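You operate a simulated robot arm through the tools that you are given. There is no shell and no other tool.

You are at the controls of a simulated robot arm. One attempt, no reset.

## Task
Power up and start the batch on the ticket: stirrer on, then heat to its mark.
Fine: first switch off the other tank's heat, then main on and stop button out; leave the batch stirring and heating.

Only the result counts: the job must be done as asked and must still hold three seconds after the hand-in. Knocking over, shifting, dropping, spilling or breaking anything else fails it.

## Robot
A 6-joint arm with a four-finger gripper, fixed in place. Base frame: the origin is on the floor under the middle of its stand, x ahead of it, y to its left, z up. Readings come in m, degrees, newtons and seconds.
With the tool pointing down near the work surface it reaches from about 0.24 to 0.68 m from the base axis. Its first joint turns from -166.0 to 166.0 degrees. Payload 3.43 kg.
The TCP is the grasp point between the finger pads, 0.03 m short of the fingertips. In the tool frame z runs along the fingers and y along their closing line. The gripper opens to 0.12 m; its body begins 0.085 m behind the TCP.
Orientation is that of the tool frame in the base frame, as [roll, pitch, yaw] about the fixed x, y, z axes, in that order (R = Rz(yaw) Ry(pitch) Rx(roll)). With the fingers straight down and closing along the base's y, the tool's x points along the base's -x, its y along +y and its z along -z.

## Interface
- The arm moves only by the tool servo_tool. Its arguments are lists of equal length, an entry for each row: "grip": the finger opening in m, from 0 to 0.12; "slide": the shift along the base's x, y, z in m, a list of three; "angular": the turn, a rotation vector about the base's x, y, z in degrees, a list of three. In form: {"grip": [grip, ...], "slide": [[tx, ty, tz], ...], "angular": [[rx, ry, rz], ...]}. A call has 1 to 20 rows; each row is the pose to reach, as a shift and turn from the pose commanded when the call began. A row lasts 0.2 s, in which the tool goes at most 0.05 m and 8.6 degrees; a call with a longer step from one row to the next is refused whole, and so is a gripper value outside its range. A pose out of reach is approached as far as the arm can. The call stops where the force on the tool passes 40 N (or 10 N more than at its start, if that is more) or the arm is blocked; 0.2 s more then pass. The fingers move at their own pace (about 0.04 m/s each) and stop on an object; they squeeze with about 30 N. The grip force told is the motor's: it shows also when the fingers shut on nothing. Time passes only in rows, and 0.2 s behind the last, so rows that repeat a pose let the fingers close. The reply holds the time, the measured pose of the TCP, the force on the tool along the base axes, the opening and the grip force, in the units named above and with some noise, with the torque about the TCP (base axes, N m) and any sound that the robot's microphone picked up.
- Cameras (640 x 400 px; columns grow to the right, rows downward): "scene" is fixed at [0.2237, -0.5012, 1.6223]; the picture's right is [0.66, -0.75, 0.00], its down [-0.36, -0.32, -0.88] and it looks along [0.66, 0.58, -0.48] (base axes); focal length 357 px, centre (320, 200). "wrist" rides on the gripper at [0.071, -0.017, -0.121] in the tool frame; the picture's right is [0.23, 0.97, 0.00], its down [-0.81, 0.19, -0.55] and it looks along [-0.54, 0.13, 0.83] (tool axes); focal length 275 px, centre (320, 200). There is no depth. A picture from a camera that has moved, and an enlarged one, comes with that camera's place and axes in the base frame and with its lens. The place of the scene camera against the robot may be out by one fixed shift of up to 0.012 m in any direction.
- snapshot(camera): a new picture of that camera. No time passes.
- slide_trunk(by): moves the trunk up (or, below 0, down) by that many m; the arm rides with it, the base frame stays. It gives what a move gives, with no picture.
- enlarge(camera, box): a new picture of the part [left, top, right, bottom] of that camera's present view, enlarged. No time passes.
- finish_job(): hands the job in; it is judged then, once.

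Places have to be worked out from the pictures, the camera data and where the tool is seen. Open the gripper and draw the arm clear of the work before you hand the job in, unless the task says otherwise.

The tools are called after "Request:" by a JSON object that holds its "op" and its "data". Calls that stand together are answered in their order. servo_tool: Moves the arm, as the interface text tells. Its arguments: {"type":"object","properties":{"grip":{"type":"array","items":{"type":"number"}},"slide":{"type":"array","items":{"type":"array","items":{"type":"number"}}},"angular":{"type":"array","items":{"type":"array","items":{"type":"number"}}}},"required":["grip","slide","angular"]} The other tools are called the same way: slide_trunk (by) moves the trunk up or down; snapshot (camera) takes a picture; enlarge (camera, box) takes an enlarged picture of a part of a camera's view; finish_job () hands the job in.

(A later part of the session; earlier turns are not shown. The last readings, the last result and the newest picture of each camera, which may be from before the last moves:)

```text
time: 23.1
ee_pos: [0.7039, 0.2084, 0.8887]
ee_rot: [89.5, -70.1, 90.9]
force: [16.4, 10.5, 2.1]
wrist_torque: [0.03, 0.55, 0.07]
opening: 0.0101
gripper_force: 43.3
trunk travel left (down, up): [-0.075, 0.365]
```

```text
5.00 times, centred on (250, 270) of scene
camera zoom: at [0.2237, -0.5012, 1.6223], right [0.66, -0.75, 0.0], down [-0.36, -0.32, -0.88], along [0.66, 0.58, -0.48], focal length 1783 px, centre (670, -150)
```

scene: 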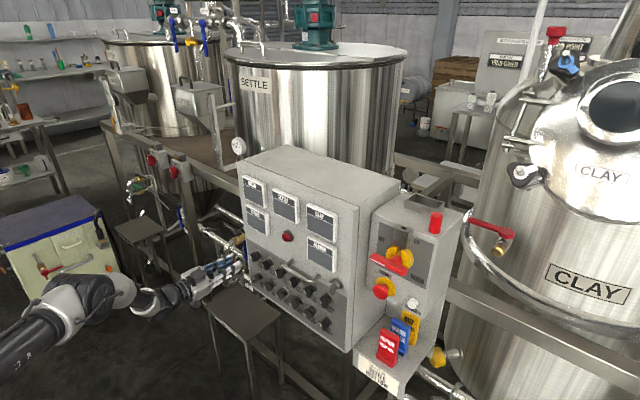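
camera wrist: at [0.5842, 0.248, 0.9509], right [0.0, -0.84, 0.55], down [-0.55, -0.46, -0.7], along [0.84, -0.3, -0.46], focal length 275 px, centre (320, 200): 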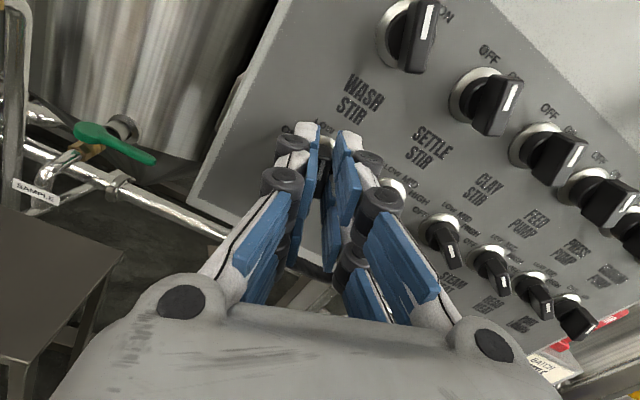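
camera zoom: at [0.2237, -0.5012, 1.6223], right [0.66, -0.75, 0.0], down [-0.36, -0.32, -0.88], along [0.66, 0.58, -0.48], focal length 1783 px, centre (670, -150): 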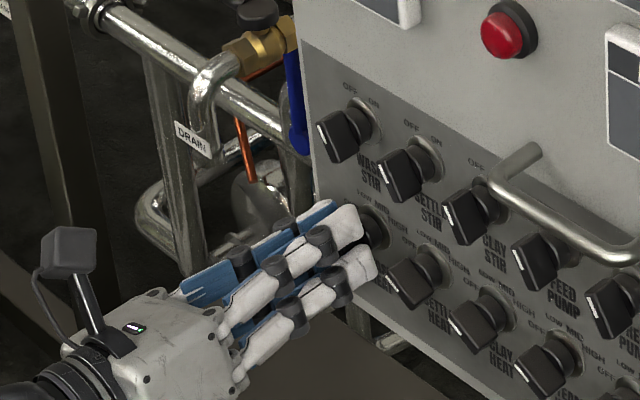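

The tool turned 40° with modest forces. I continue another 40° to OFF.

Request:
{"op": "servo_tool", "data": {"grip": [0.0, 0.0, 0.0, 0.0, 0.0, 0.0], "slide": [[0, 0, 0], [0, 0, 0], [0, 0, 0], [0, 0, 0], [0, 0, 0], [0, 0, 0]], "angular": [[-8, 0, 0], [-16, 0, 0], [-24, 0, 0], [-32, 0, 0], [-40, 0, 0], [-40, 0, 0]]}}

Request:
{"op": "enlarge", "data": {"camera": "wrist", "box": [240, 80, 420, 220]}}

Request:
{"op": "enlarge", "data": {"camera": "scene", "box": [200, 230, 300, 310]}}

```text
time: 24.6
ee_pos: [0.7045, 0.2107, 0.8885]
ee_rot: [90.2, -29.9, 90.5]
force: [20.1, 24.3, -0.6]
wrist_torque: [0.01, 0.23, 0.16]
opening: 0.0101
gripper_force: 43.3
trunk travel left (down, up): [-0.075, 0.365]
```

```text
2.86 times, centred on (330, 150) of wrist
camera zoom: at [0.584, 0.2794, 0.91], right [0.01, -0.29, 0.96], down [-0.55, -0.8, -0.24], along [0.84, -0.52, -0.16], focal length 786 px, centre (291, 343)
```

zoom: 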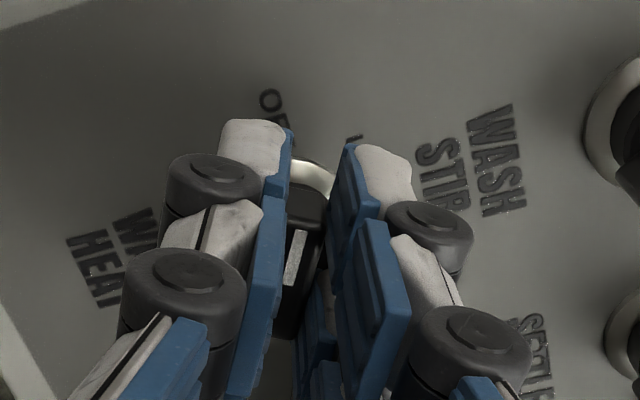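

```text
5.00 times, centred on (250, 270) of scene
camera zoom: at [0.2237, -0.5012, 1.6223], right [0.66, -0.75, 0.0], down [-0.36, -0.32, -0.88], along [0.66, 0.58, -0.48], focal length 1783 px, centre (670, -150)
```

zoom: 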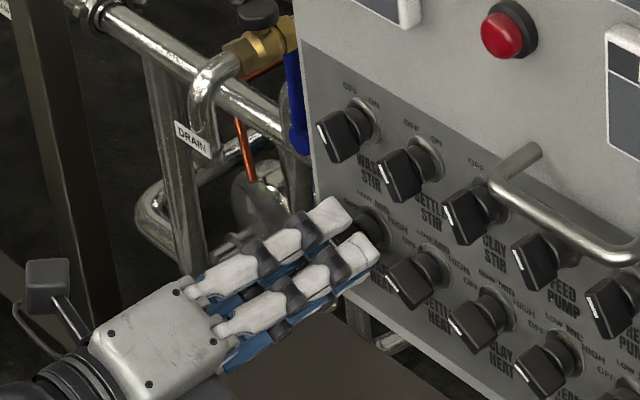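

Turned the full 80°, and the mark appears to point at OFF. I open slightly and back out to verify.

Request:
{"op": "servo_tool", "data": {"grip": [0.026, 0.026, 0.026, 0.026, 0.026, 0.026, 0.026], "slide": [[0, 0, 0], [0, 0, 0], [-0.005, 0, 0], [-0.015, 0, 0], [-0.03, 0, 0], [-0.045, 0, 0], [-0.05, 0, 0]], "angular": [[0, 0, 0], [0, 0, 0], [0, 0, 0], [0, 0, 0], [0, 0, 0], [0, 0, 0], [0, 0, 0]]}}

Request:
{"op": "snapshot", "data": {"camera": "wrist"}}

Request:
{"op": "enlarge", "data": {"camera": "scene", "box": [200, 230, 300, 310]}}

```text
time: 26.1
ee_pos: [0.6531, 0.2053, 0.8889]
ee_rot: [90.1, -30.3, 90.2]
force: [0.9, 0.0, -0.3]
wrist_torque: [0.03, -0.02, -0.01]
opening: 0.0257
gripper_force: 0.0
trunk travel left (down, up): [-0.075, 0.365]
```

```text
taken
camera wrist: at [0.5329, 0.2753, 0.9111], right [0.0, -0.29, 0.96], down [-0.55, -0.8, -0.24], along [0.84, -0.52, -0.16], focal length 275 px, centre (320, 200)
```

wrist: 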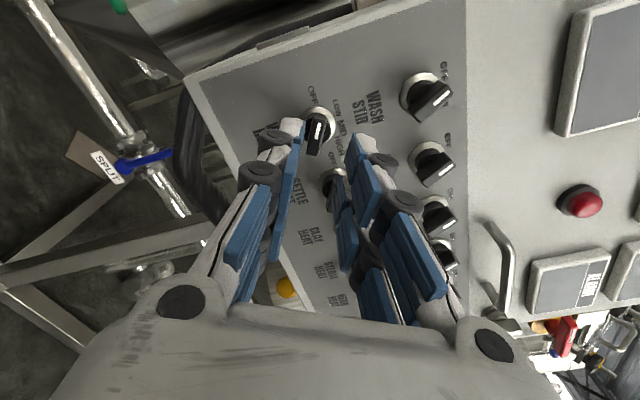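

```text
5.00 times, centred on (250, 270) of scene
camera zoom: at [0.2237, -0.5012, 1.6223], right [0.66, -0.75, 0.0], down [-0.36, -0.32, -0.88], along [0.66, 0.58, -0.48], focal length 1783 px, centre (670, -150)
```

zoom: 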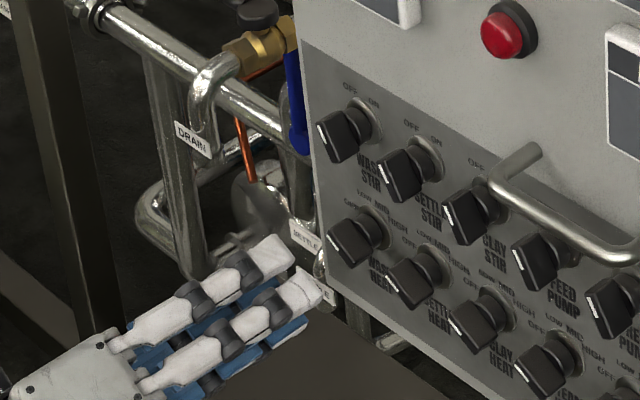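

WASH HEAT now sits at OFF, parallel with the other heat knobs. Next is MAIN, whose hub is near (0.78, −0.225, 1.145). I raise the trunk by 0.25 m to keep a similar arm posture.

Request:
{"op": "slide_trunk", "data": {"by": 0.25}}

Request:
{"op": "snapshot", "data": {"camera": "scene"}}

```text
time: 28.7
ee_pos: [0.6535, 0.2041, 1.1371]
ee_rot: [90.1, -30.2, 90.1]
force: [0.2, 0.3, -0.4]
wrist_torque: [0.0, -0.02, -0.01]
opening: 0.0263
gripper_force: 0.1
trunk travel left (down, up): [-0.325, 0.115]
```

```text
taken
```

scene: 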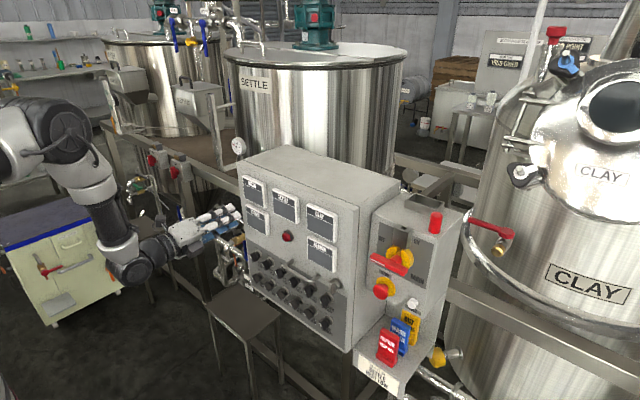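

I slide right toward MAIN at a safe standoff while rolling a further −30°, so the closing line becomes vertical for the horizontal red bar.

Request:
{"op": "servo_tool", "data": {"grip": [0.026, 0.026, 0.026, 0.026, 0.026, 0.026, 0.026, 0.026, 0.026, 0.026, 0.026], "slide": [[-0.01, -0.04, 0], [-0.01, -0.08, 0], [-0.01, -0.12, 0], [-0.01, -0.16, 0], [-0.01, -0.2, 0], [-0.01, -0.24, 0], [-0.01, -0.28, 0], [-0.01, -0.32, 0], [-0.01, -0.36, 0], [-0.01, -0.4, 0.005], [-0.01, -0.43, 0.01]], "angular": [[0, 0, 0], [0, 0, 0], [-3, 0, 0], [-6, 0, 0], [-10, 0, 0], [-14, 0, 0], [-18, 0, 0], [-22, 0, 0], [-26, 0, 0], [-30, 0, 0], [-30, 0, 0]]}}

Request:
{"op": "snapshot", "data": {"camera": "wrist"}}

Request:
{"op": "snapshot", "data": {"camera": "scene"}}

```text
time: 31.1
ee_pos: [0.6424, -0.0081, 1.1509]
ee_rot: [90.1, -0.3, 79.4]
force: [-0.1, -1.0, 0.4]
wrist_torque: [0.01, -0.04, 0.0]
opening: 0.0259
gripper_force: 0.0
out of reach, approached as far as the arm can: row 3, 4, 5, 6, 7, 8, 9, 10, 11
trunk travel left (down, up): [-0.325, 0.115]
```

```text
taken
camera wrist: at [0.5384, 0.0842, 1.1356], right [0.04, 0.22, 0.97], down [-0.69, -0.7, 0.19], along [0.72, -0.68, 0.12], focal length 275 px, centre (320, 200)
```

wrist: 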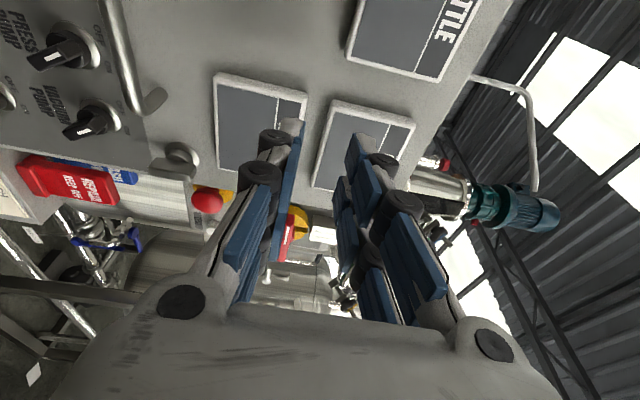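

```text
taken
```

scene: 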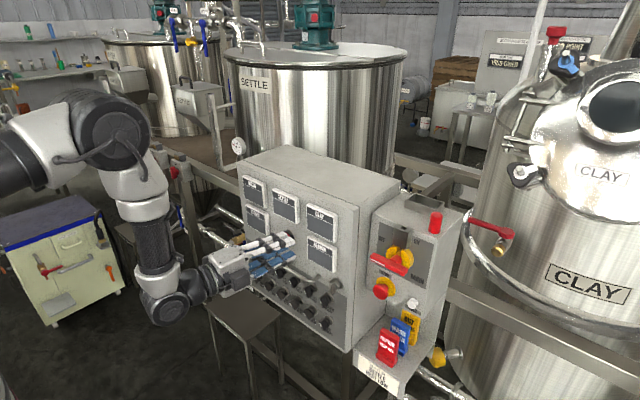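

That roll ran into the wrist limit near y≈0, so I'll use the other half-turn. First I unroll +90° about the tool axis so the camera is up again.

Request:
{"op": "servo_tool", "data": {"grip": [0.026, 0.026, 0.026, 0.026, 0.026, 0.026, 0.026, 0.026, 0.026, 0.026, 0.026], "slide": [[0, 0, 0], [0, 0, 0], [0, 0, 0], [0, 0, 0], [0, 0, 0], [0, 0, 0], [0, 0, 0], [0, 0, 0], [0, 0, 0], [0, 0, 0], [0, 0, 0]], "angular": [[8.06, -1.51, 0], [16.12, -3.02, 0], [24.18, -4.53, 0], [32.24, -6.04, 0], [40.3, -7.54, 0], [48.36, -9.05, 0], [56.42, -10.56, 0], [64.48, -12.07, 0], [72.54, -13.58, 0], [80.6, -15.09, 0], [88.5, -16.57, 0]]}}

Request:
{"op": "snapshot", "data": {"camera": "wrist"}}

```text
time: 33.5
ee_pos: [0.6418, 0.0068, 1.1409]
ee_rot: [-71.8, -89.5, -118.7]
force: [0.5, 0.3, -0.3]
wrist_torque: [-0.05, -0.01, 0.0]
opening: 0.0259
gripper_force: 0.0
trunk travel left (down, up): [-0.325, 0.115]
```

```text
taken
camera wrist: at [0.5265, 0.0449, 1.2131], right [-0.18, -0.96, 0.22], down [-0.57, -0.08, -0.81], along [0.8, -0.27, -0.54], focal length 275 px, centre (320, 200)
```

wrist: 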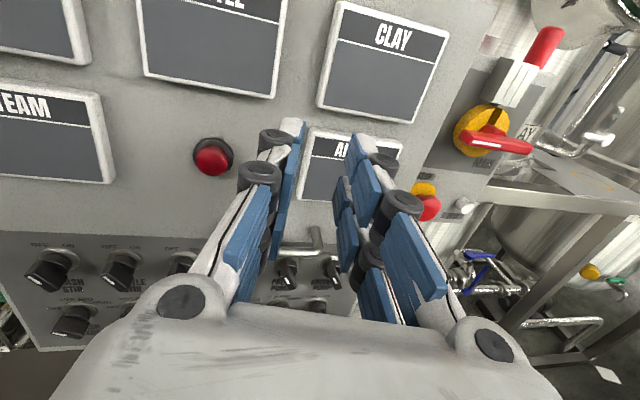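

The view is upright, looking toward the main box. I slide right to about y=−0.22 and straighten the yaw by +10.6°.

Request:
{"op": "servo_tool", "data": {"grip": [0.026, 0.026, 0.026, 0.026, 0.026, 0.026], "slide": [[0, -0.04, 0], [0, -0.08, 0], [0, -0.12, 0], [0, -0.16, 0], [0, -0.2, 0], [0, -0.225, 0]], "angular": [[0, 0, 2], [0, 0, 4], [0, 0, 6], [0, 0, 8], [0, 0, 10], [0, 0, 10.6]]}}

Request:
{"op": "snapshot", "data": {"camera": "wrist"}}

Request:
{"op": "snapshot", "data": {"camera": "scene"}}

```text
time: 34.9
ee_pos: [0.6337, -0.0034, 1.1393]
ee_rot: [-63.1, -89.7, -126.8]
force: [-0.4, 0.3, 0.7]
wrist_torque: [0.0, -0.01, -0.01]
opening: 0.0261
gripper_force: 0.0
out of reach, approached as far as the arm can: row 1, 2, 3, 4, 5, 6
trunk travel left (down, up): [-0.325, 0.115]
```

```text
taken
camera wrist: at [0.5176, 0.0341, 1.2111], right [-0.17, -0.96, 0.22], down [-0.57, -0.09, -0.81], along [0.8, -0.26, -0.54], focal length 275 px, centre (320, 200)
```

wrist: 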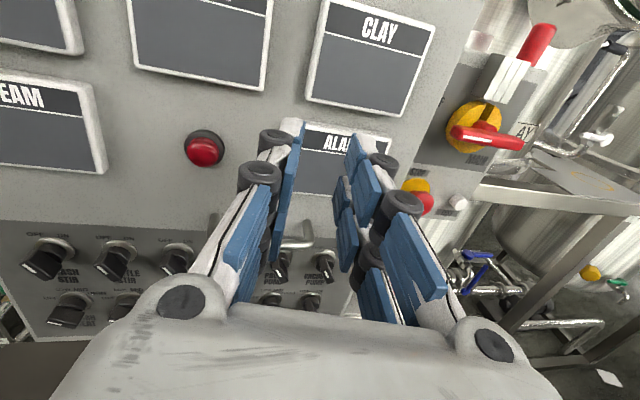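

```text
taken
```

scene: 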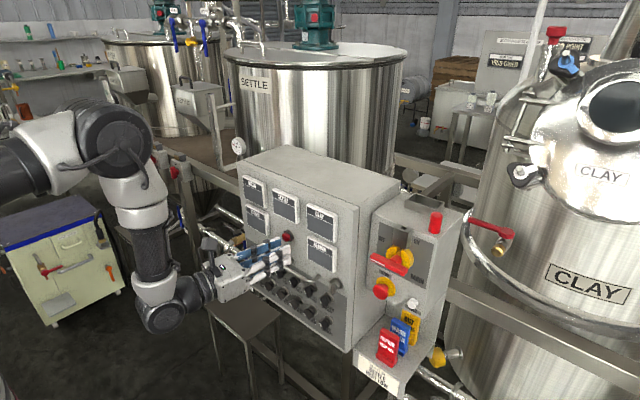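

Still limited near y=0, even after unrolling. The wrist seems to have taken the flipped branch when I first tilted it off-plane (y=0.08), and it cannot point left of the arm plane. I'll tilt the tool back down here in free space to undo the flip, then re-tilt exactly in the arm's plane.

Request:
{"op": "servo_tool", "data": {"grip": [0.026, 0.026, 0.026, 0.026, 0.026, 0.026, 0.026, 0.026, 0.026, 0.026, 0.026, 0.026], "slide": [[-0.01, 0, 0.01], [-0.02, 0, 0.02], [-0.03, 0, 0.03], [-0.04, 0, 0.04], [-0.05, 0, 0.05], [-0.06, 0, 0.06], [-0.07, 0, 0.07], [-0.08, 0, 0.08], [-0.08, 0, 0.09], [-0.08, 0, 0.1], [-0.08, 0, 0.1], [-0.08, 0, 0.1]], "angular": [[1.47, 8, 0], [2.94, 16, 0], [4.41, 24, 0], [5.88, 32, 0], [7.35, 40, 0], [8.82, 48, 0], [10.29, 56, 0], [11.76, 64, 0], [13.23, 72, 0], [14.7, 80, 0], [16.3, 88.5, 0], [16.3, 88.5, 0]]}}

Request:
{"op": "snapshot", "data": {"camera": "scene"}}

```text
time: 37.5
ee_pos: [0.5568, -0.0126, 1.2453]
ee_rot: [-179.4, -0.2, -10.8]
force: [0.4, 0.0, -0.4]
wrist_torque: [0.0, -0.04, -0.04]
opening: 0.026
gripper_force: 0.0
out of reach, approached as far as the arm can: row 8, 9
trunk travel left (down, up): [-0.325, 0.115]
```

```text
taken
```

scene: 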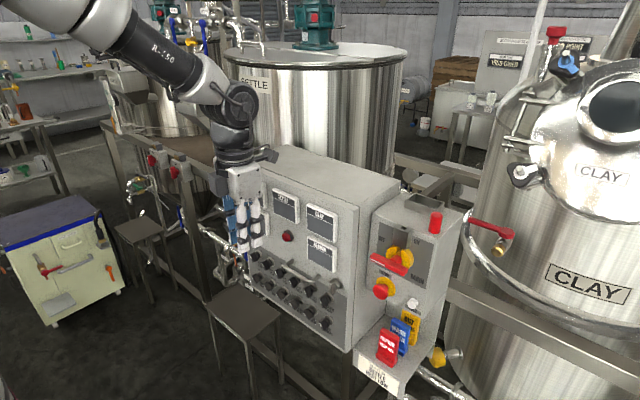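

The tool is down again. Now I tilt up exactly in the arm plane (y=0, pure rotation about −y) so the wrist passes straight through instead of flipping.

Request:
{"op": "servo_tool", "data": {"grip": [0.026, 0.026, 0.026, 0.026, 0.026, 0.026, 0.026, 0.026, 0.026, 0.026, 0.026, 0.026, 0.026], "slide": [[0, 0.012, 0], [0, 0.012, 0], [0.005, 0.012, -0.01], [0.01, 0.012, -0.02], [0.015, 0.012, -0.03], [0.02, 0.012, -0.04], [0.025, 0.012, -0.05], [0.03, 0.012, -0.06], [0.04, 0.012, -0.07], [0.05, 0.012, -0.08], [0.06, 0.012, -0.09], [0.07, 0.012, -0.1], [0.07, 0.012, -0.1]], "angular": [[0, 0, 0], [0, -8, 0], [0, -16, 0], [0, -24, 0], [0, -32, 0], [0, -40, 0], [0, -48, 0], [0, -56, 0], [0, -64, 0], [0, -72, 0], [0, -80, 0], [0, -88, 0], [0, -90, 0]]}}

Request:
{"op": "snapshot", "data": {"camera": "scene"}}

Request:
{"op": "snapshot", "data": {"camera": "wrist"}}

```text
time: 40.3
ee_pos: [0.6277, 0.0004, 1.1421]
ee_rot: [-87.5, -79.2, -91.9]
force: [0.5, -0.6, -0.3]
wrist_torque: [0.01, -0.03, -0.01]
opening: 0.0262
gripper_force: 0.1
trunk travel left (down, up): [-0.325, 0.115]
```

```text
taken
```

scene: 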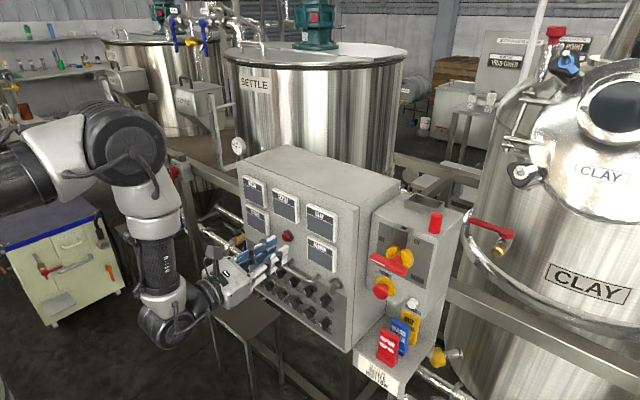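

```text
taken
camera wrist: at [0.5068, 0.0023, 1.2152], right [0.01, -1.0, 0.04], down [-0.55, -0.04, -0.84], along [0.84, -0.02, -0.55], focal length 275 px, centre (320, 200)
```

wrist: 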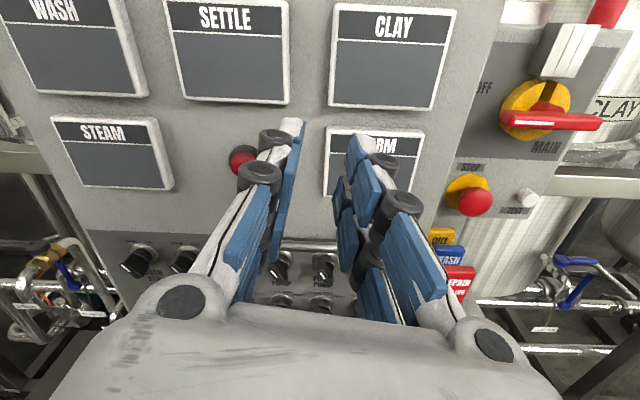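

It passed through cleanly with no flags. Now I slide right toward the MAIN switch.

Request:
{"op": "servo_tool", "data": {"grip": [0.026, 0.026, 0.026, 0.026, 0.026, 0.026], "slide": [[0, -0.04, 0], [0, -0.08, 0], [0, -0.12, 0], [0, -0.16, 0], [0, -0.2, 0], [0, -0.21, 0]], "angular": [[0, 0, 0], [0, 0, 0], [0, 0, 0], [0, 0, 0], [0, 0, 0], [0, 0, 0]]}}

Request:
{"op": "snapshot", "data": {"camera": "wrist"}}

Request:
{"op": "snapshot", "data": {"camera": "scene"}}

```text
time: 41.7
ee_pos: [0.6299, -0.2085, 1.1435]
ee_rot: [-88.3, -79.3, -91.1]
force: [0.1, -0.6, 0.0]
wrist_torque: [-0.03, 0.0, -0.04]
opening: 0.0261
gripper_force: 0.1
trunk travel left (down, up): [-0.325, 0.115]
```

```text
taken
camera wrist: at [0.5089, -0.2072, 1.2172], right [0.01, -1.0, 0.04], down [-0.55, -0.04, -0.84], along [0.84, -0.02, -0.55], focal length 275 px, centre (320, 200)
```

wrist: 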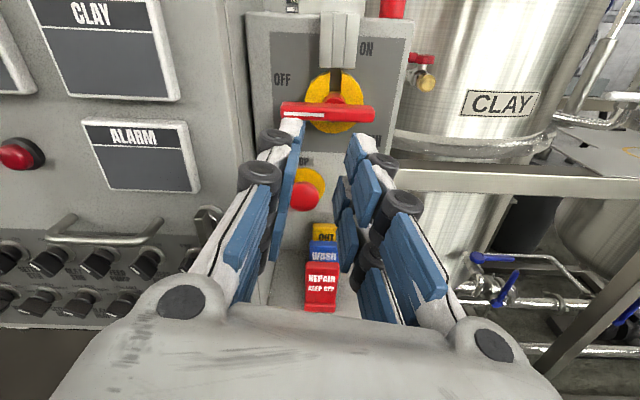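

```text
taken
```

scene: 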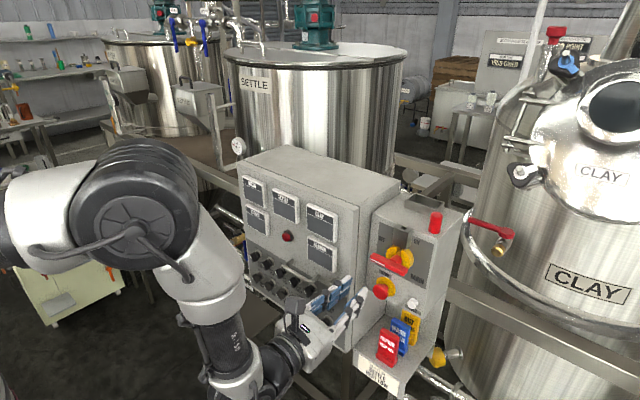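

Now a precise look at the MAIN handle and STOP from here.

Request:
{"op": "enlarge", "data": {"camera": "wrist", "box": [255, 0, 415, 160]}}

Request:
{"op": "enlarge", "data": {"camera": "wrist", "box": [270, 130, 370, 220]}}

```text
2.50 times, centred on (335, 80) of wrist
camera zoom: at [0.5089, -0.2072, 1.2172], right [0.01, -1.0, 0.04], down [-0.55, -0.04, -0.84], along [0.84, -0.02, -0.55], focal length 688 px, centre (282, 500)
```

zoom: 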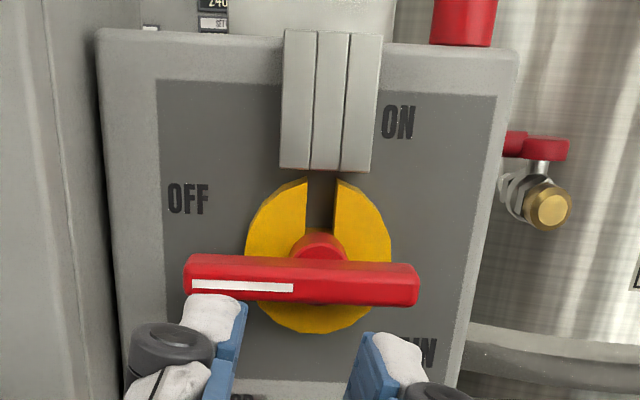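

```text
4.44 times, centred on (320, 175) of wrist
camera zoom: at [0.5089, -0.2072, 1.2172], right [0.01, -1.0, 0.04], down [-0.55, -0.04, -0.84], along [0.84, -0.02, -0.55], focal length 1224 px, centre (320, 311)
```

zoom: 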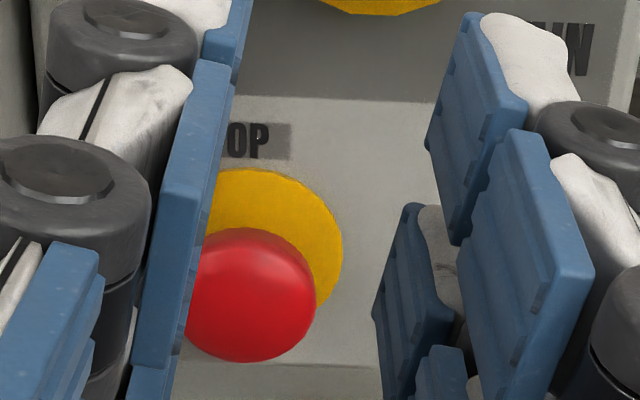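

I need the depth relation between the bar and the guide block, so I zoom in from both cameras.

Request:
{"op": "enlarge", "data": {"camera": "wrist", "box": [270, 60, 390, 140]}}

Request:
{"op": "enlarge", "data": {"camera": "scene", "box": [370, 215, 430, 285]}}

```text
5.00 times, centred on (330, 100) of wrist
camera zoom: at [0.5089, -0.2072, 1.2172], right [0.01, -1.0, 0.04], down [-0.55, -0.04, -0.84], along [0.84, -0.02, -0.55], focal length 1376 px, centre (270, 700)
```

zoom: 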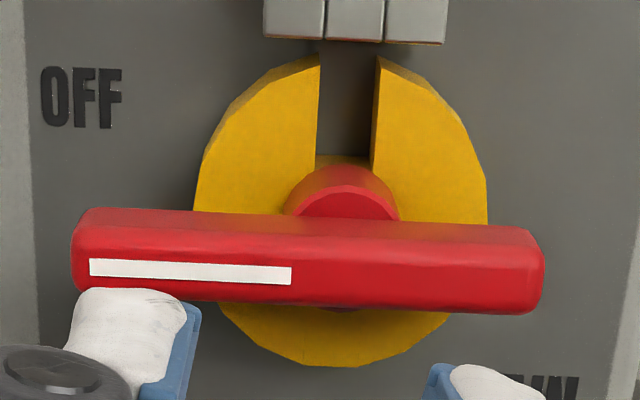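

```text
5.71 times, centred on (400, 250) of scene
camera zoom: at [0.2237, -0.5012, 1.6223], right [0.66, -0.75, 0.0], down [-0.36, -0.32, -0.88], along [0.66, 0.58, -0.48], focal length 2038 px, centre (-137, -86)
```

zoom: 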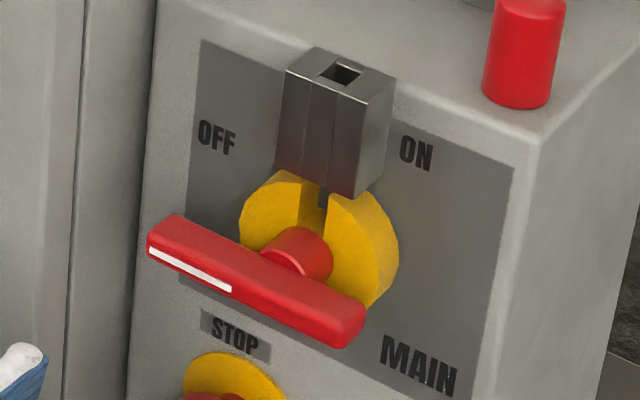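

The bar is well in front of the guide block (bar x≈0.766–0.782, hub axis y≈−0.223, z≈1.1455). ON should be 90° clockwise. I'll first check in free space that roll −90° → 0° is available here.

Request:
{"op": "servo_tool", "data": {"grip": [0.026, 0.026, 0.026, 0.026, 0.026, 0.026, 0.026, 0.026, 0.026, 0.026, 0.026, 0.026, 0.026, 0.026, 0.026, 0.026, 0.026, 0.026, 0.026, 0.026], "slide": [[0, -0.0145, 0.002], [0, -0.0145, 0.002], [0, -0.0145, 0.002], [0, -0.0145, 0.002], [0, -0.0145, 0.002], [0, -0.0145, 0.002], [0, -0.0145, 0.002], [0, -0.0145, 0.002], [0, -0.0145, 0.002], [0, -0.0145, 0.002], [0, -0.0145, 0.002], [0, -0.0145, 0.002], [0, -0.0145, 0.002], [0, -0.0145, 0.002], [0, -0.0145, 0.002], [0, -0.0145, 0.002], [0, -0.0145, 0.002], [0, -0.0145, 0.002], [0, -0.0145, 0.002], [0, -0.0145, 0.002]], "angular": [[8.5, 0, 0], [17, 0, 0], [25.5, 0, 0], [34, 0, 0], [42.5, 0, 0], [51, 0, 0], [59.5, 0, 0], [68, 0, 0], [76.5, 0, 0], [85, 0, 0], [93.5, 0, 0], [102, 0, 0], [110.5, 0, 0], [119, 0, 0], [127.5, 0, 0], [136, 0, 0], [144.5, 0, 0], [153, 0, 0], [161.5, 0, 0], [169.5, 0, 0]]}}

```text
time: 45.9
ee_pos: [0.6272, -0.2256, 1.1446]
ee_rot: [120.1, 89.5, 119.5]
force: [1.1, 0.4, -0.1]
wrist_torque: [0.0, -0.02, 0.01]
opening: 0.0262
gripper_force: 0.1
trunk travel left (down, up): [-0.325, 0.115]
```

Roll 0 is reachable here with no flags. I roll back to −90° (closing line vertical) with a 36 mm opening and look.

Request:
{"op": "servo_tool", "data": {"grip": [0.036, 0.036, 0.036, 0.036, 0.036, 0.036, 0.036, 0.036, 0.036, 0.036, 0.036, 0.036], "slide": [[0, 0, 0], [0, 0, 0], [0, 0, 0], [0, 0, 0], [0, 0, 0], [0, 0, 0], [0, 0, 0], [0, 0, 0], [0, 0, 0], [0, 0, 0], [0, 0, 0], [0, 0, 0]], "angular": [[-8, 0, 0], [-16, 0, 0], [-24, 0, 0], [-32, 0, 0], [-40, 0, 0], [-48, 0, 0], [-56, 0, 0], [-64, 0, 0], [-72, 0, 0], [-80, 0, 0], [-88, 0, 0], [-90, 0, 0]]}}

Request:
{"op": "snapshot", "data": {"camera": "wrist"}}

Request:
{"op": "enlarge", "data": {"camera": "scene", "box": [290, 210, 430, 320]}}

```text
time: 48.5
ee_pos: [0.6256, -0.2254, 1.1442]
ee_rot: [-89.4, 0.3, -90.2]
force: [-1.0, 0.6, 0.5]
wrist_torque: [0.0, 0.0, 0.01]
opening: 0.036
gripper_force: 0.0
trunk travel left (down, up): [-0.325, 0.115]
```

```text
taken
camera wrist: at [0.5065, -0.2956, 1.161], right [0.01, -0.23, -0.97], down [-0.55, 0.81, -0.19], along [0.84, 0.53, -0.12], focal length 275 px, centre (320, 200)
```

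wrist: 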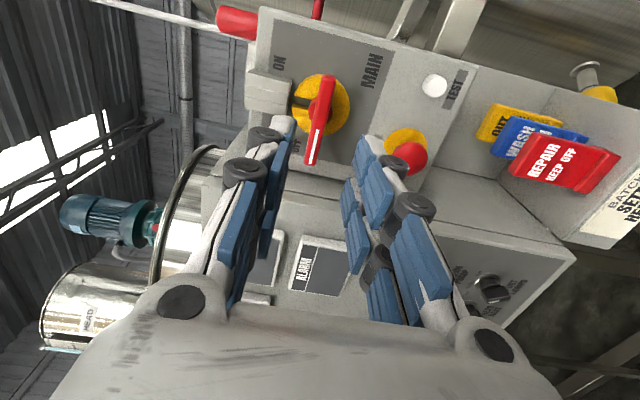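

```text
3.64 times, centred on (360, 265) of scene
camera zoom: at [0.2237, -0.5012, 1.6223], right [0.66, -0.75, 0.0], down [-0.36, -0.32, -0.88], along [0.66, 0.58, -0.48], focal length 1297 px, centre (174, -36)
```

zoom: 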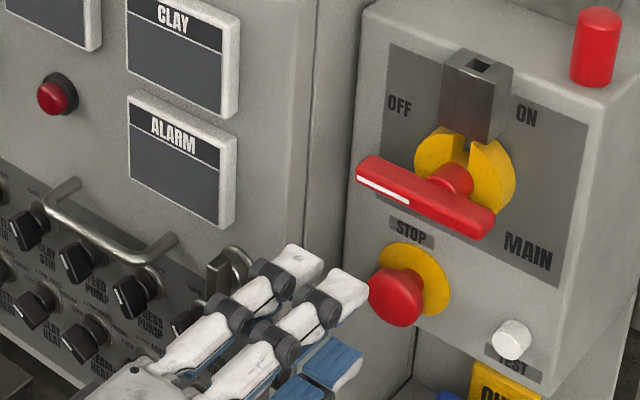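

I'll check centering of the bar between the fingers.

Request:
{"op": "enlarge", "data": {"camera": "wrist", "box": [250, 60, 390, 180]}}

```text
3.33 times, centred on (320, 120) of wrist
camera zoom: at [0.5065, -0.2956, 1.161], right [0.01, -0.23, -0.97], down [-0.55, 0.81, -0.19], along [0.84, 0.53, -0.12], focal length 918 px, centre (320, 467)
```

zoom: 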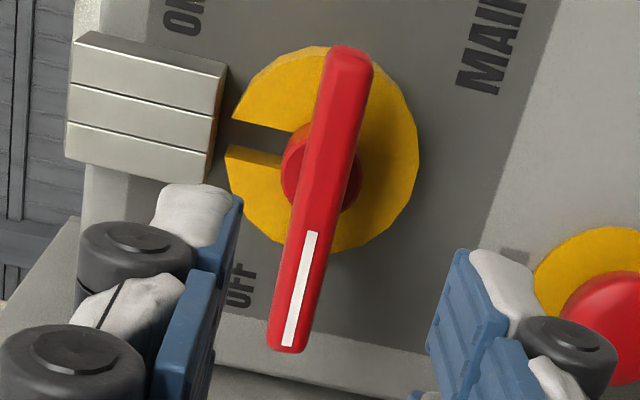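

The bar is centered to within about 1 mm. I advance to straddle it, with the last centimetres slower.

Request:
{"op": "servo_tool", "data": {"grip": [0.036, 0.036, 0.036, 0.036, 0.036, 0.036, 0.036, 0.036], "slide": [[0.03, 0.002, 0], [0.06, 0.002, 0], [0.085, 0.002, 0], [0.1, 0.002, 0], [0.108, 0.002, 0], [0.115, 0.002, 0], [0.122, 0.002, 0], [0.122, 0.002, 0]], "angular": [[0, 0.5, 0], [0, 0.5, 0], [0, 0.5, 0], [0, 0.5, 0], [0, 0.5, 0], [0, 0.5, 0], [0, 0.5, 0], [0, 0.5, 0]]}}

Request:
{"op": "enlarge", "data": {"camera": "wrist", "box": [240, 60, 420, 200]}}

Request:
{"op": "enlarge", "data": {"camera": "scene", "box": [340, 210, 440, 300]}}

```text
time: 50.3
ee_pos: [0.7496, -0.2228, 1.1467]
ee_rot: [-89.8, 0.4, -90.2]
force: [0.1, 0.6, -0.4]
wrist_torque: [-0.01, 0.01, -0.02]
opening: 0.036
gripper_force: 0.1
trunk travel left (down, up): [-0.325, 0.115]
```

```text
2.86 times, centred on (330, 130) of wrist
camera zoom: at [0.6296, -0.2934, 1.163], right [0.0, -0.22, -0.97], down [-0.55, 0.81, -0.19], along [0.84, 0.54, -0.12], focal length 786 px, centre (291, 400)
```

zoom: 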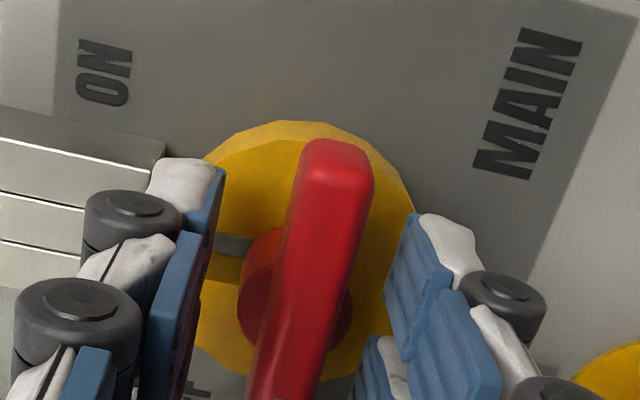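

```text
4.44 times, centred on (390, 255) of scene
camera zoom: at [0.2237, -0.5012, 1.6223], right [0.66, -0.75, 0.0], down [-0.36, -0.32, -0.88], along [0.66, 0.58, -0.48], focal length 1585 px, centre (9, -44)
```

zoom: 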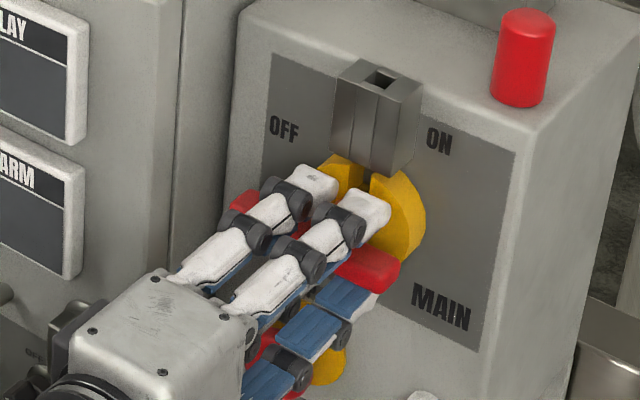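

The fingers straddle the bar with no contact. I lower 1.5 mm to center and close on it.

Request:
{"op": "servo_tool", "data": {"grip": [0.036, 0.0, 0.0, 0.0, 0.0, 0.0], "slide": [[0, 0, -0.0015], [0, 0, -0.0015], [0, 0, -0.0015], [0, 0, -0.0015], [0, 0, -0.0015], [0, 0, -0.0015]], "angular": [[0, 0, 0], [0, 0, 0], [0, 0, 0], [0, 0, 0], [0, 0, 0], [0, 0, 0]]}}

Request:
{"op": "enlarge", "data": {"camera": "wrist", "box": [240, 60, 420, 200]}}

```text
time: 51.7
ee_pos: [0.7492, -0.2229, 1.145]
ee_rot: [-89.8, 0.3, -90.2]
force: [2.3, 2.0, 3.9]
wrist_torque: [-0.02, -0.15, 0.09]
opening: 0.0218
gripper_force: 45.5
trunk travel left (down, up): [-0.325, 0.115]
```

```text
2.86 times, centred on (330, 130) of wrist
camera zoom: at [0.6297, -0.2927, 1.1619], right [0.0, -0.23, -0.97], down [-0.55, 0.81, -0.19], along [0.84, 0.54, -0.12], focal length 786 px, centre (291, 400)
```

zoom: 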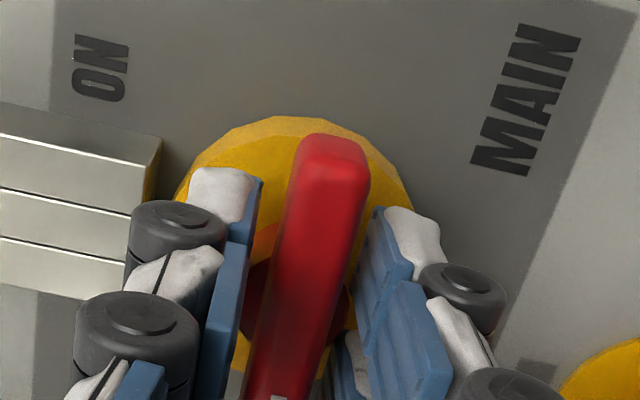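

The opening of 21.8 mm means the tips have closed on the round hub behind the bar, not on the bar (about 13 mm). I open, back off 6 mm and close again.

Request:
{"op": "servo_tool", "data": {"grip": [0.034, 0.034, 0.034, 0.0, 0.0, 0.0, 0.0, 0.0], "slide": [[0, 0, 0], [-0.003, 0, 0], [-0.006, 0, 0], [-0.006, 0, 0], [-0.006, 0, 0], [-0.006, 0, 0], [-0.006, 0, 0], [-0.006, 0, 0]], "angular": [[0, 0, 0], [0, 0, 0], [0, 0, 0], [0, 0, 0], [0, 0, 0], [0, 0, 0], [0, 0, 0], [0, 0, 0]]}}

Request:
{"op": "enlarge", "data": {"camera": "wrist", "box": [240, 60, 420, 200]}}

```text
time: 53.5
ee_pos: [0.7435, -0.2224, 1.1452]
ee_rot: [-89.8, 0.2, -90.2]
force: [1.5, -0.2, 2.5]
wrist_torque: [-0.01, -0.08, 0.08]
opening: 0.0129
gripper_force: 44.6
trunk travel left (down, up): [-0.325, 0.115]
```

```text
2.86 times, centred on (330, 130) of wrist
camera zoom: at [0.6238, -0.2939, 1.162], right [0.0, -0.22, -0.97], down [-0.55, 0.81, -0.19], along [0.84, 0.54, -0.12], focal length 786 px, centre (291, 400)
```

zoom: 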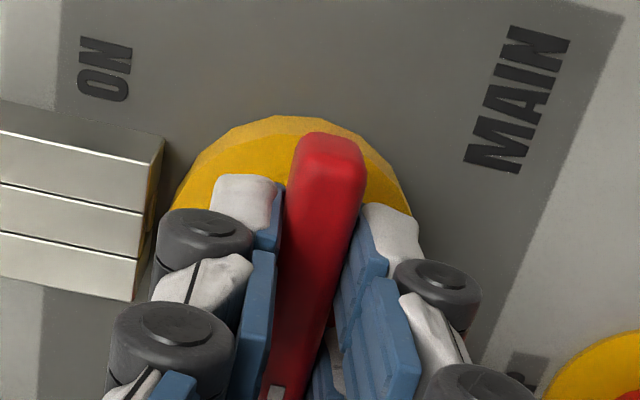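

Now the fingers hold the bar itself (12.9 mm). I rotate clockwise 45° first and check forces and sound.

Request:
{"op": "servo_tool", "data": {"grip": [0.0, 0.0, 0.0, 0.0, 0.0, 0.0, 0.0], "slide": [[0, 0, 0], [0, 0, 0], [0, 0, 0], [0, 0, 0], [0, 0, 0], [0, 0, 0], [0, 0, 0]], "angular": [[7.5, 0, 0], [15, 0, 0], [22.5, 0, 0], [30, 0, 0], [37.5, 0, 0], [45, 0, 0], [45, 0, 0]]}}

Request:
{"op": "enlarge", "data": {"camera": "scene", "box": [340, 200, 440, 290]}}

Request:
{"op": "enlarge", "data": {"camera": "wrist", "box": [240, 60, 420, 200]}}

```text
time: 55.1
ee_pos: [0.7437, -0.2229, 1.144]
ee_rot: [-89.9, 45.4, -90.3]
force: [7.9, -1.3, 9.1]
wrist_torque: [0.03, 0.7, -0.9]
opening: 0.0129
gripper_force: 44.6
trunk travel left (down, up): [-0.325, 0.115]
```

```text
4.44 times, centred on (390, 245) of scene
camera zoom: at [0.2237, -0.5012, 1.6223], right [0.66, -0.75, 0.0], down [-0.36, -0.32, -0.88], along [0.66, 0.58, -0.48], focal length 1585 px, centre (9, 0)
```

zoom: 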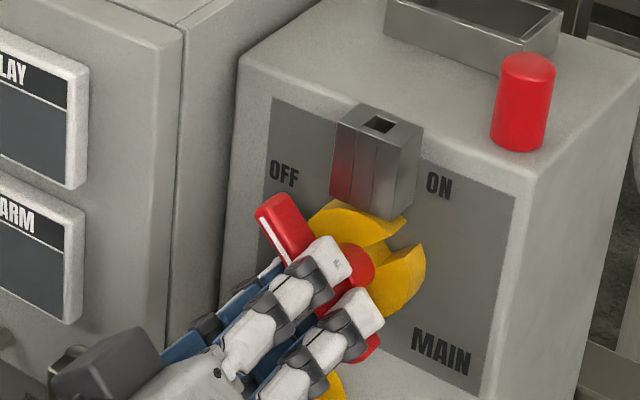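

```text
2.86 times, centred on (330, 130) of wrist
camera zoom: at [0.6239, -0.2841, 1.106], right [0.0, 0.53, -0.85], down [-0.55, 0.71, 0.44], along [0.84, 0.46, 0.29], focal length 786 px, centre (291, 400)
```

zoom: 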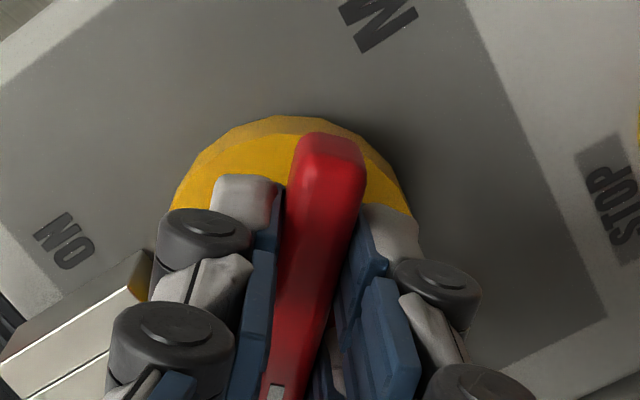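

The handle is rotating with the disc, and the forces are small. I continue the other 45° to point the bar up at ON.

Request:
{"op": "servo_tool", "data": {"grip": [0.0, 0.0, 0.0, 0.0, 0.0, 0.0, 0.0], "slide": [[0, 0, 0], [0, 0, 0], [0, 0, 0], [0, 0, 0], [0, 0, 0], [0, 0, 0], [0, 0, 0]], "angular": [[7.5, 0, 0], [15, 0, 0], [22.5, 0, 0], [30, 0, 0], [37.5, 0, 0], [45, 0, 0], [45, 0, 0]]}}

Request:
{"op": "snapshot", "data": {"camera": "scene"}}

Request:
{"op": "enlarge", "data": {"camera": "scene", "box": [340, 190, 440, 290]}}

```text
time: 56.7
ee_pos: [0.7434, -0.2225, 1.1432]
ee_rot: [122.8, 89.6, 122.7]
force: [12.3, 0.2, 7.2]
wrist_torque: [-0.47, -1.19, 0.02]
opening: 0.0131
gripper_force: 45.2
trunk travel left (down, up): [-0.325, 0.115]
```

```text
taken
```

scene: 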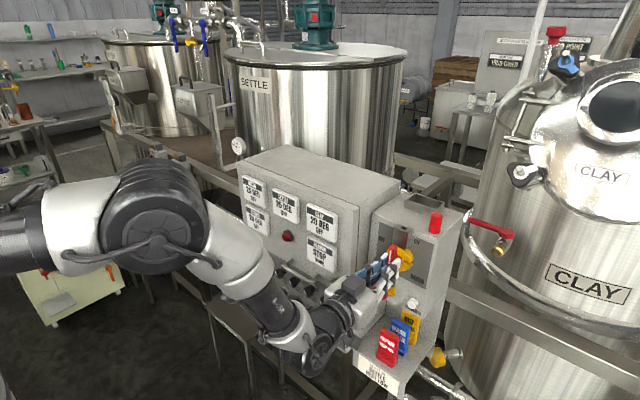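

```text
4.00 times, centred on (390, 240) of scene
camera zoom: at [0.2237, -0.5012, 1.6223], right [0.66, -0.75, 0.0], down [-0.36, -0.32, -0.88], along [0.66, 0.58, -0.48], focal length 1427 px, centre (40, 40)
```

zoom: 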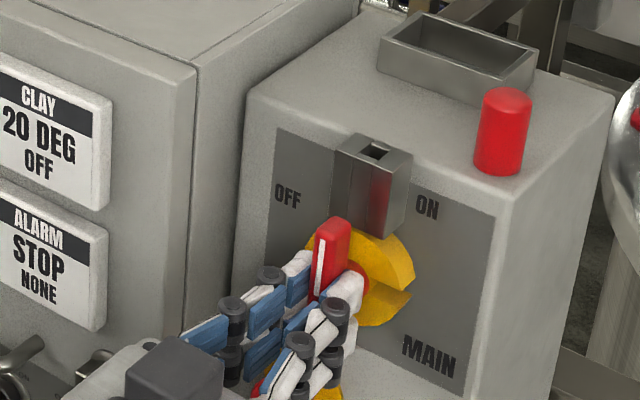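

The displays lit up, so the main is ON. I read the displays, then release the bar.

Request:
{"op": "enlarge", "data": {"camera": "scene", "box": [235, 165, 345, 275]}}

Request:
{"op": "servo_tool", "data": {"grip": [0.03, 0.034, 0.034, 0.034, 0.034, 0.034, 0.034], "slide": [[0, 0, 0], [0, 0, 0], [-0.01, 0, 0], [-0.03, 0, 0], [-0.06, 0, 0], [-0.09, 0, 0], [-0.1, 0, 0]], "angular": [[0, 0, 0], [0, 0, 0], [0, 0, 0], [0, 0, 0], [0, 0, 0], [0, 0, 0], [0, 0, 0]]}}

Request:
{"op": "enlarge", "data": {"camera": "scene", "box": [340, 190, 440, 290]}}

Request:
{"op": "snapshot", "data": {"camera": "wrist"}}

```text
3.64 times, centred on (290, 220) of scene
camera zoom: at [0.2237, -0.5012, 1.6223], right [0.66, -0.75, 0.0], down [-0.36, -0.32, -0.88], along [0.66, 0.58, -0.48], focal length 1297 px, centre (429, 127)
```

zoom: 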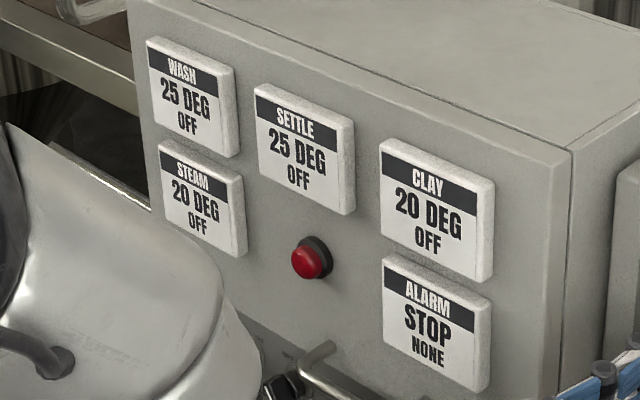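

```text
time: 58.3
ee_pos: [0.6421, -0.2252, 1.1424]
ee_rot: [126.8, 89.6, 126.7]
force: [-0.2, 1.3, 0.3]
wrist_torque: [0.01, -0.01, 0.01]
opening: 0.034
gripper_force: 0.0
trunk travel left (down, up): [-0.325, 0.115]
```

```text
4.00 times, centred on (390, 240) of scene
camera zoom: at [0.2237, -0.5012, 1.6223], right [0.66, -0.75, 0.0], down [-0.36, -0.32, -0.88], along [0.66, 0.58, -0.48], focal length 1427 px, centre (40, 40)
```

zoom: 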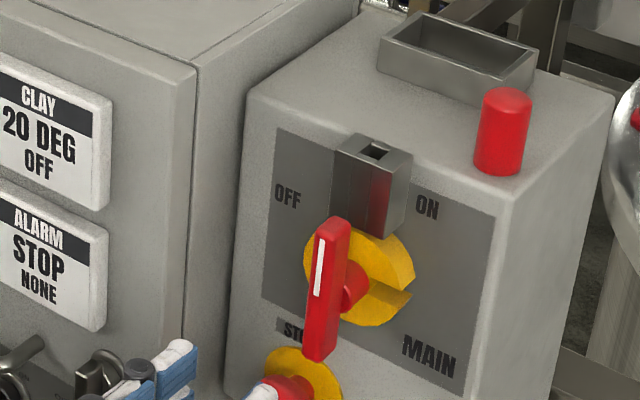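

```text
taken
camera wrist: at [0.5224, -0.2399, 1.0727], right [0.0, 0.97, -0.22], down [-0.55, 0.19, 0.81], along [0.84, 0.12, 0.54], focal length 275 px, centre (320, 200)
```

wrist: 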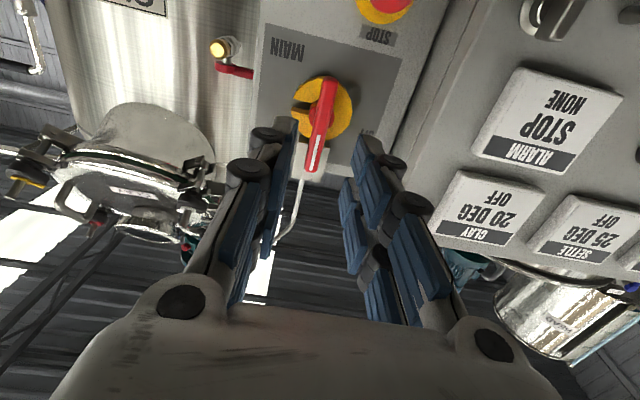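

MAIN is ON (the bar points up, the displays are live and ALARM reads "STOP"). STOP's head is at about (0.788, −0.194, 1.036), 36 mm across. I lower the trunk 0.106 m to its height.

Request:
{"op": "slide_trunk", "data": {"by": -0.106}}

```text
time: 59.7
ee_pos: [0.6433, -0.2243, 1.0372]
ee_rot: [124.9, 89.5, 124.8]
force: [0.6, -0.3, 0.1]
wrist_torque: [0.0, -0.02, 0.03]
opening: 0.034
gripper_force: 0.0
trunk travel left (down, up): [-0.219, 0.221]
```

I roll −90°, open to 60 mm and shift left to y=−0.194 in front of the STOP head.

Request:
{"op": "servo_tool", "data": {"grip": [0.06, 0.06, 0.06, 0.06, 0.06, 0.06, 0.06, 0.06, 0.06, 0.06, 0.06, 0.06], "slide": [[0, 0.005, 0], [0, 0.01, 0], [0, 0.015, 0], [0, 0.02, 0], [0, 0.025, 0], [0, 0.03, 0], [0, 0.03, 0], [0, 0.03, 0], [0, 0.03, 0], [0, 0.03, 0], [0, 0.03, 0], [0, 0.03, 0]], "angular": [[-8, 0, 0], [-16, 0, 0], [-24, 0, 0], [-32, 0, 0], [-40, 0, 0], [-48, 0, 0], [-56, 0, 0], [-64, 0, 0], [-72, 0, 0], [-80, 0, 0], [-88, 0, 0], [-90, 0, 0]]}}

Request:
{"op": "snapshot", "data": {"camera": "wrist"}}

Request:
{"op": "enlarge", "data": {"camera": "wrist", "box": [240, 50, 420, 190]}}

Request:
{"op": "enlarge", "data": {"camera": "scene", "box": [300, 210, 440, 330]}}

```text
time: 62.3
ee_pos: [0.6404, -0.1938, 1.037]
ee_rot: [-89.8, 0.2, -90.2]
force: [0.2, -0.7, 0.9]
wrist_torque: [0.0, -0.01, 0.02]
opening: 0.0602
gripper_force: 0.2
trunk travel left (down, up): [-0.219, 0.221]
```

```text
taken
camera wrist: at [0.5216, -0.2652, 1.0539], right [0.0, -0.23, -0.97], down [-0.55, 0.81, -0.19], along [0.84, 0.53, -0.12], focal length 275 px, centre (320, 200)
```

wrist: 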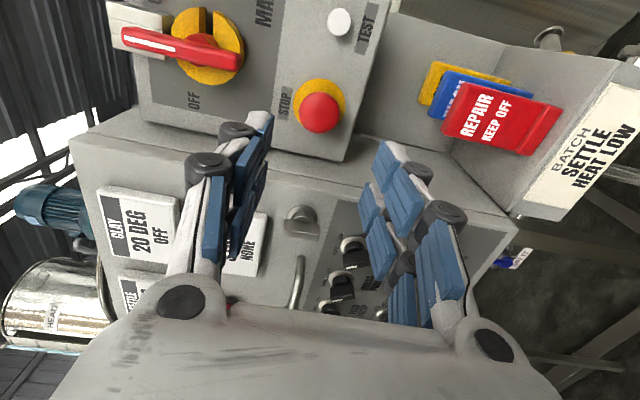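

```text
2.86 times, centred on (330, 120) of wrist
camera zoom: at [0.5216, -0.2652, 1.0539], right [0.0, -0.23, -0.97], down [-0.55, 0.81, -0.19], along [0.84, 0.53, -0.12], focal length 786 px, centre (291, 429)
```

zoom: 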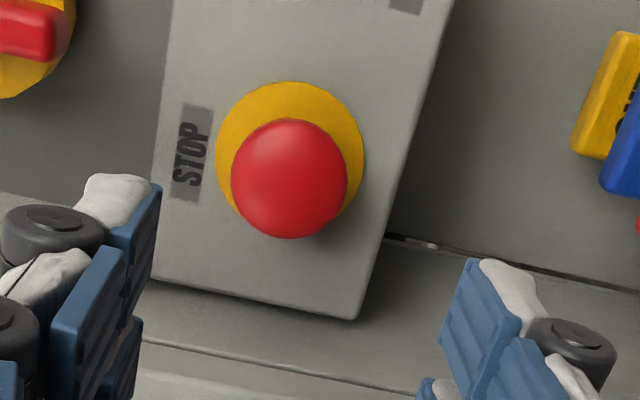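

```text
3.33 times, centred on (370, 270) of scene
camera zoom: at [0.2237, -0.5012, 1.6223], right [0.66, -0.75, 0.0], down [-0.36, -0.32, -0.88], along [0.66, 0.58, -0.48], focal length 1189 px, centre (153, -33)
```

zoom: 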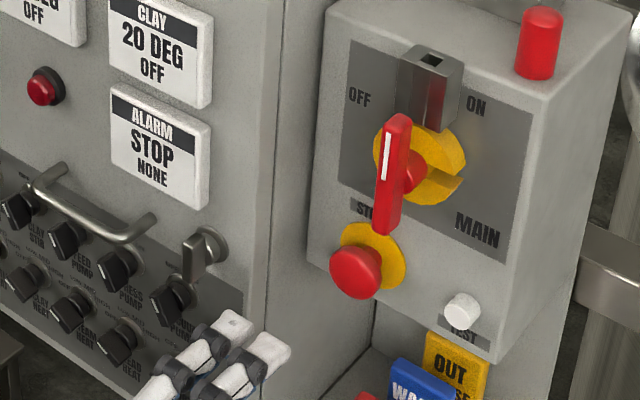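

STOP's head center is (0.785, −0.194, 1.0395), about 39 mm across. I advance around it with a 52 mm opening so the tips overlap the head rim.

Request:
{"op": "servo_tool", "data": {"grip": [0.052, 0.052, 0.052, 0.052, 0.052, 0.052, 0.052], "slide": [[0.03, 0, 0.0025], [0.06, 0, 0.0025], [0.09, 0, 0.0025], [0.105, 0, 0.0025], [0.115, 0, 0.0025], [0.124, 0, 0.0025], [0.124, 0, 0.0025]], "angular": [[0, 0, 0], [0, 0, 0], [0, 0, 0], [0, 0, 0], [0, 0, 0], [0, 0, 0], [0, 0, 0]]}}

Request:
{"op": "enlarge", "data": {"camera": "wrist", "box": [240, 60, 420, 200]}}

Request:
{"op": "enlarge", "data": {"camera": "scene", "box": [340, 230, 440, 320]}}

```text
time: 63.9
ee_pos: [0.7647, -0.1963, 1.0379]
ee_rot: [-89.9, 0.2, -90.2]
force: [-0.1, 0.8, 0.3]
wrist_torque: [0.0, -0.02, -0.02]
opening: 0.052
gripper_force: 0.0
trunk travel left (down, up): [-0.219, 0.221]
```

```text
2.86 times, centred on (330, 130) of wrist
camera zoom: at [0.6451, -0.2653, 1.0553], right [0.0, -0.22, -0.97], down [-0.55, 0.81, -0.19], along [0.84, 0.54, -0.12], focal length 786 px, centre (291, 400)
```

zoom: 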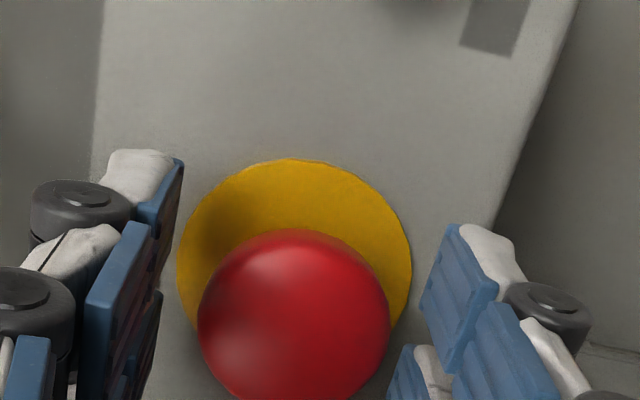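

```text
4.44 times, centred on (390, 275) of scene
camera zoom: at [0.2237, -0.5012, 1.6223], right [0.66, -0.75, 0.0], down [-0.36, -0.32, -0.88], along [0.66, 0.58, -0.48], focal length 1585 px, centre (9, -133)
```

zoom: 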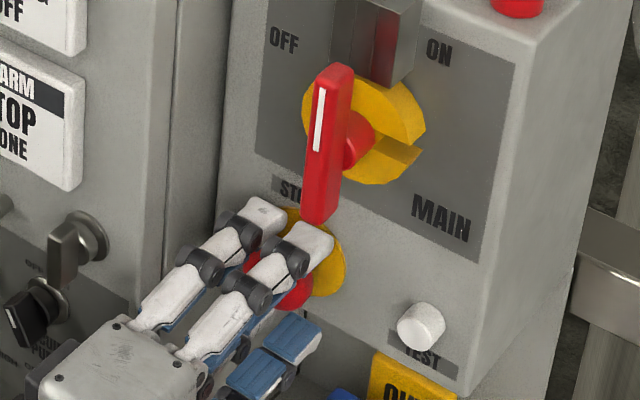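

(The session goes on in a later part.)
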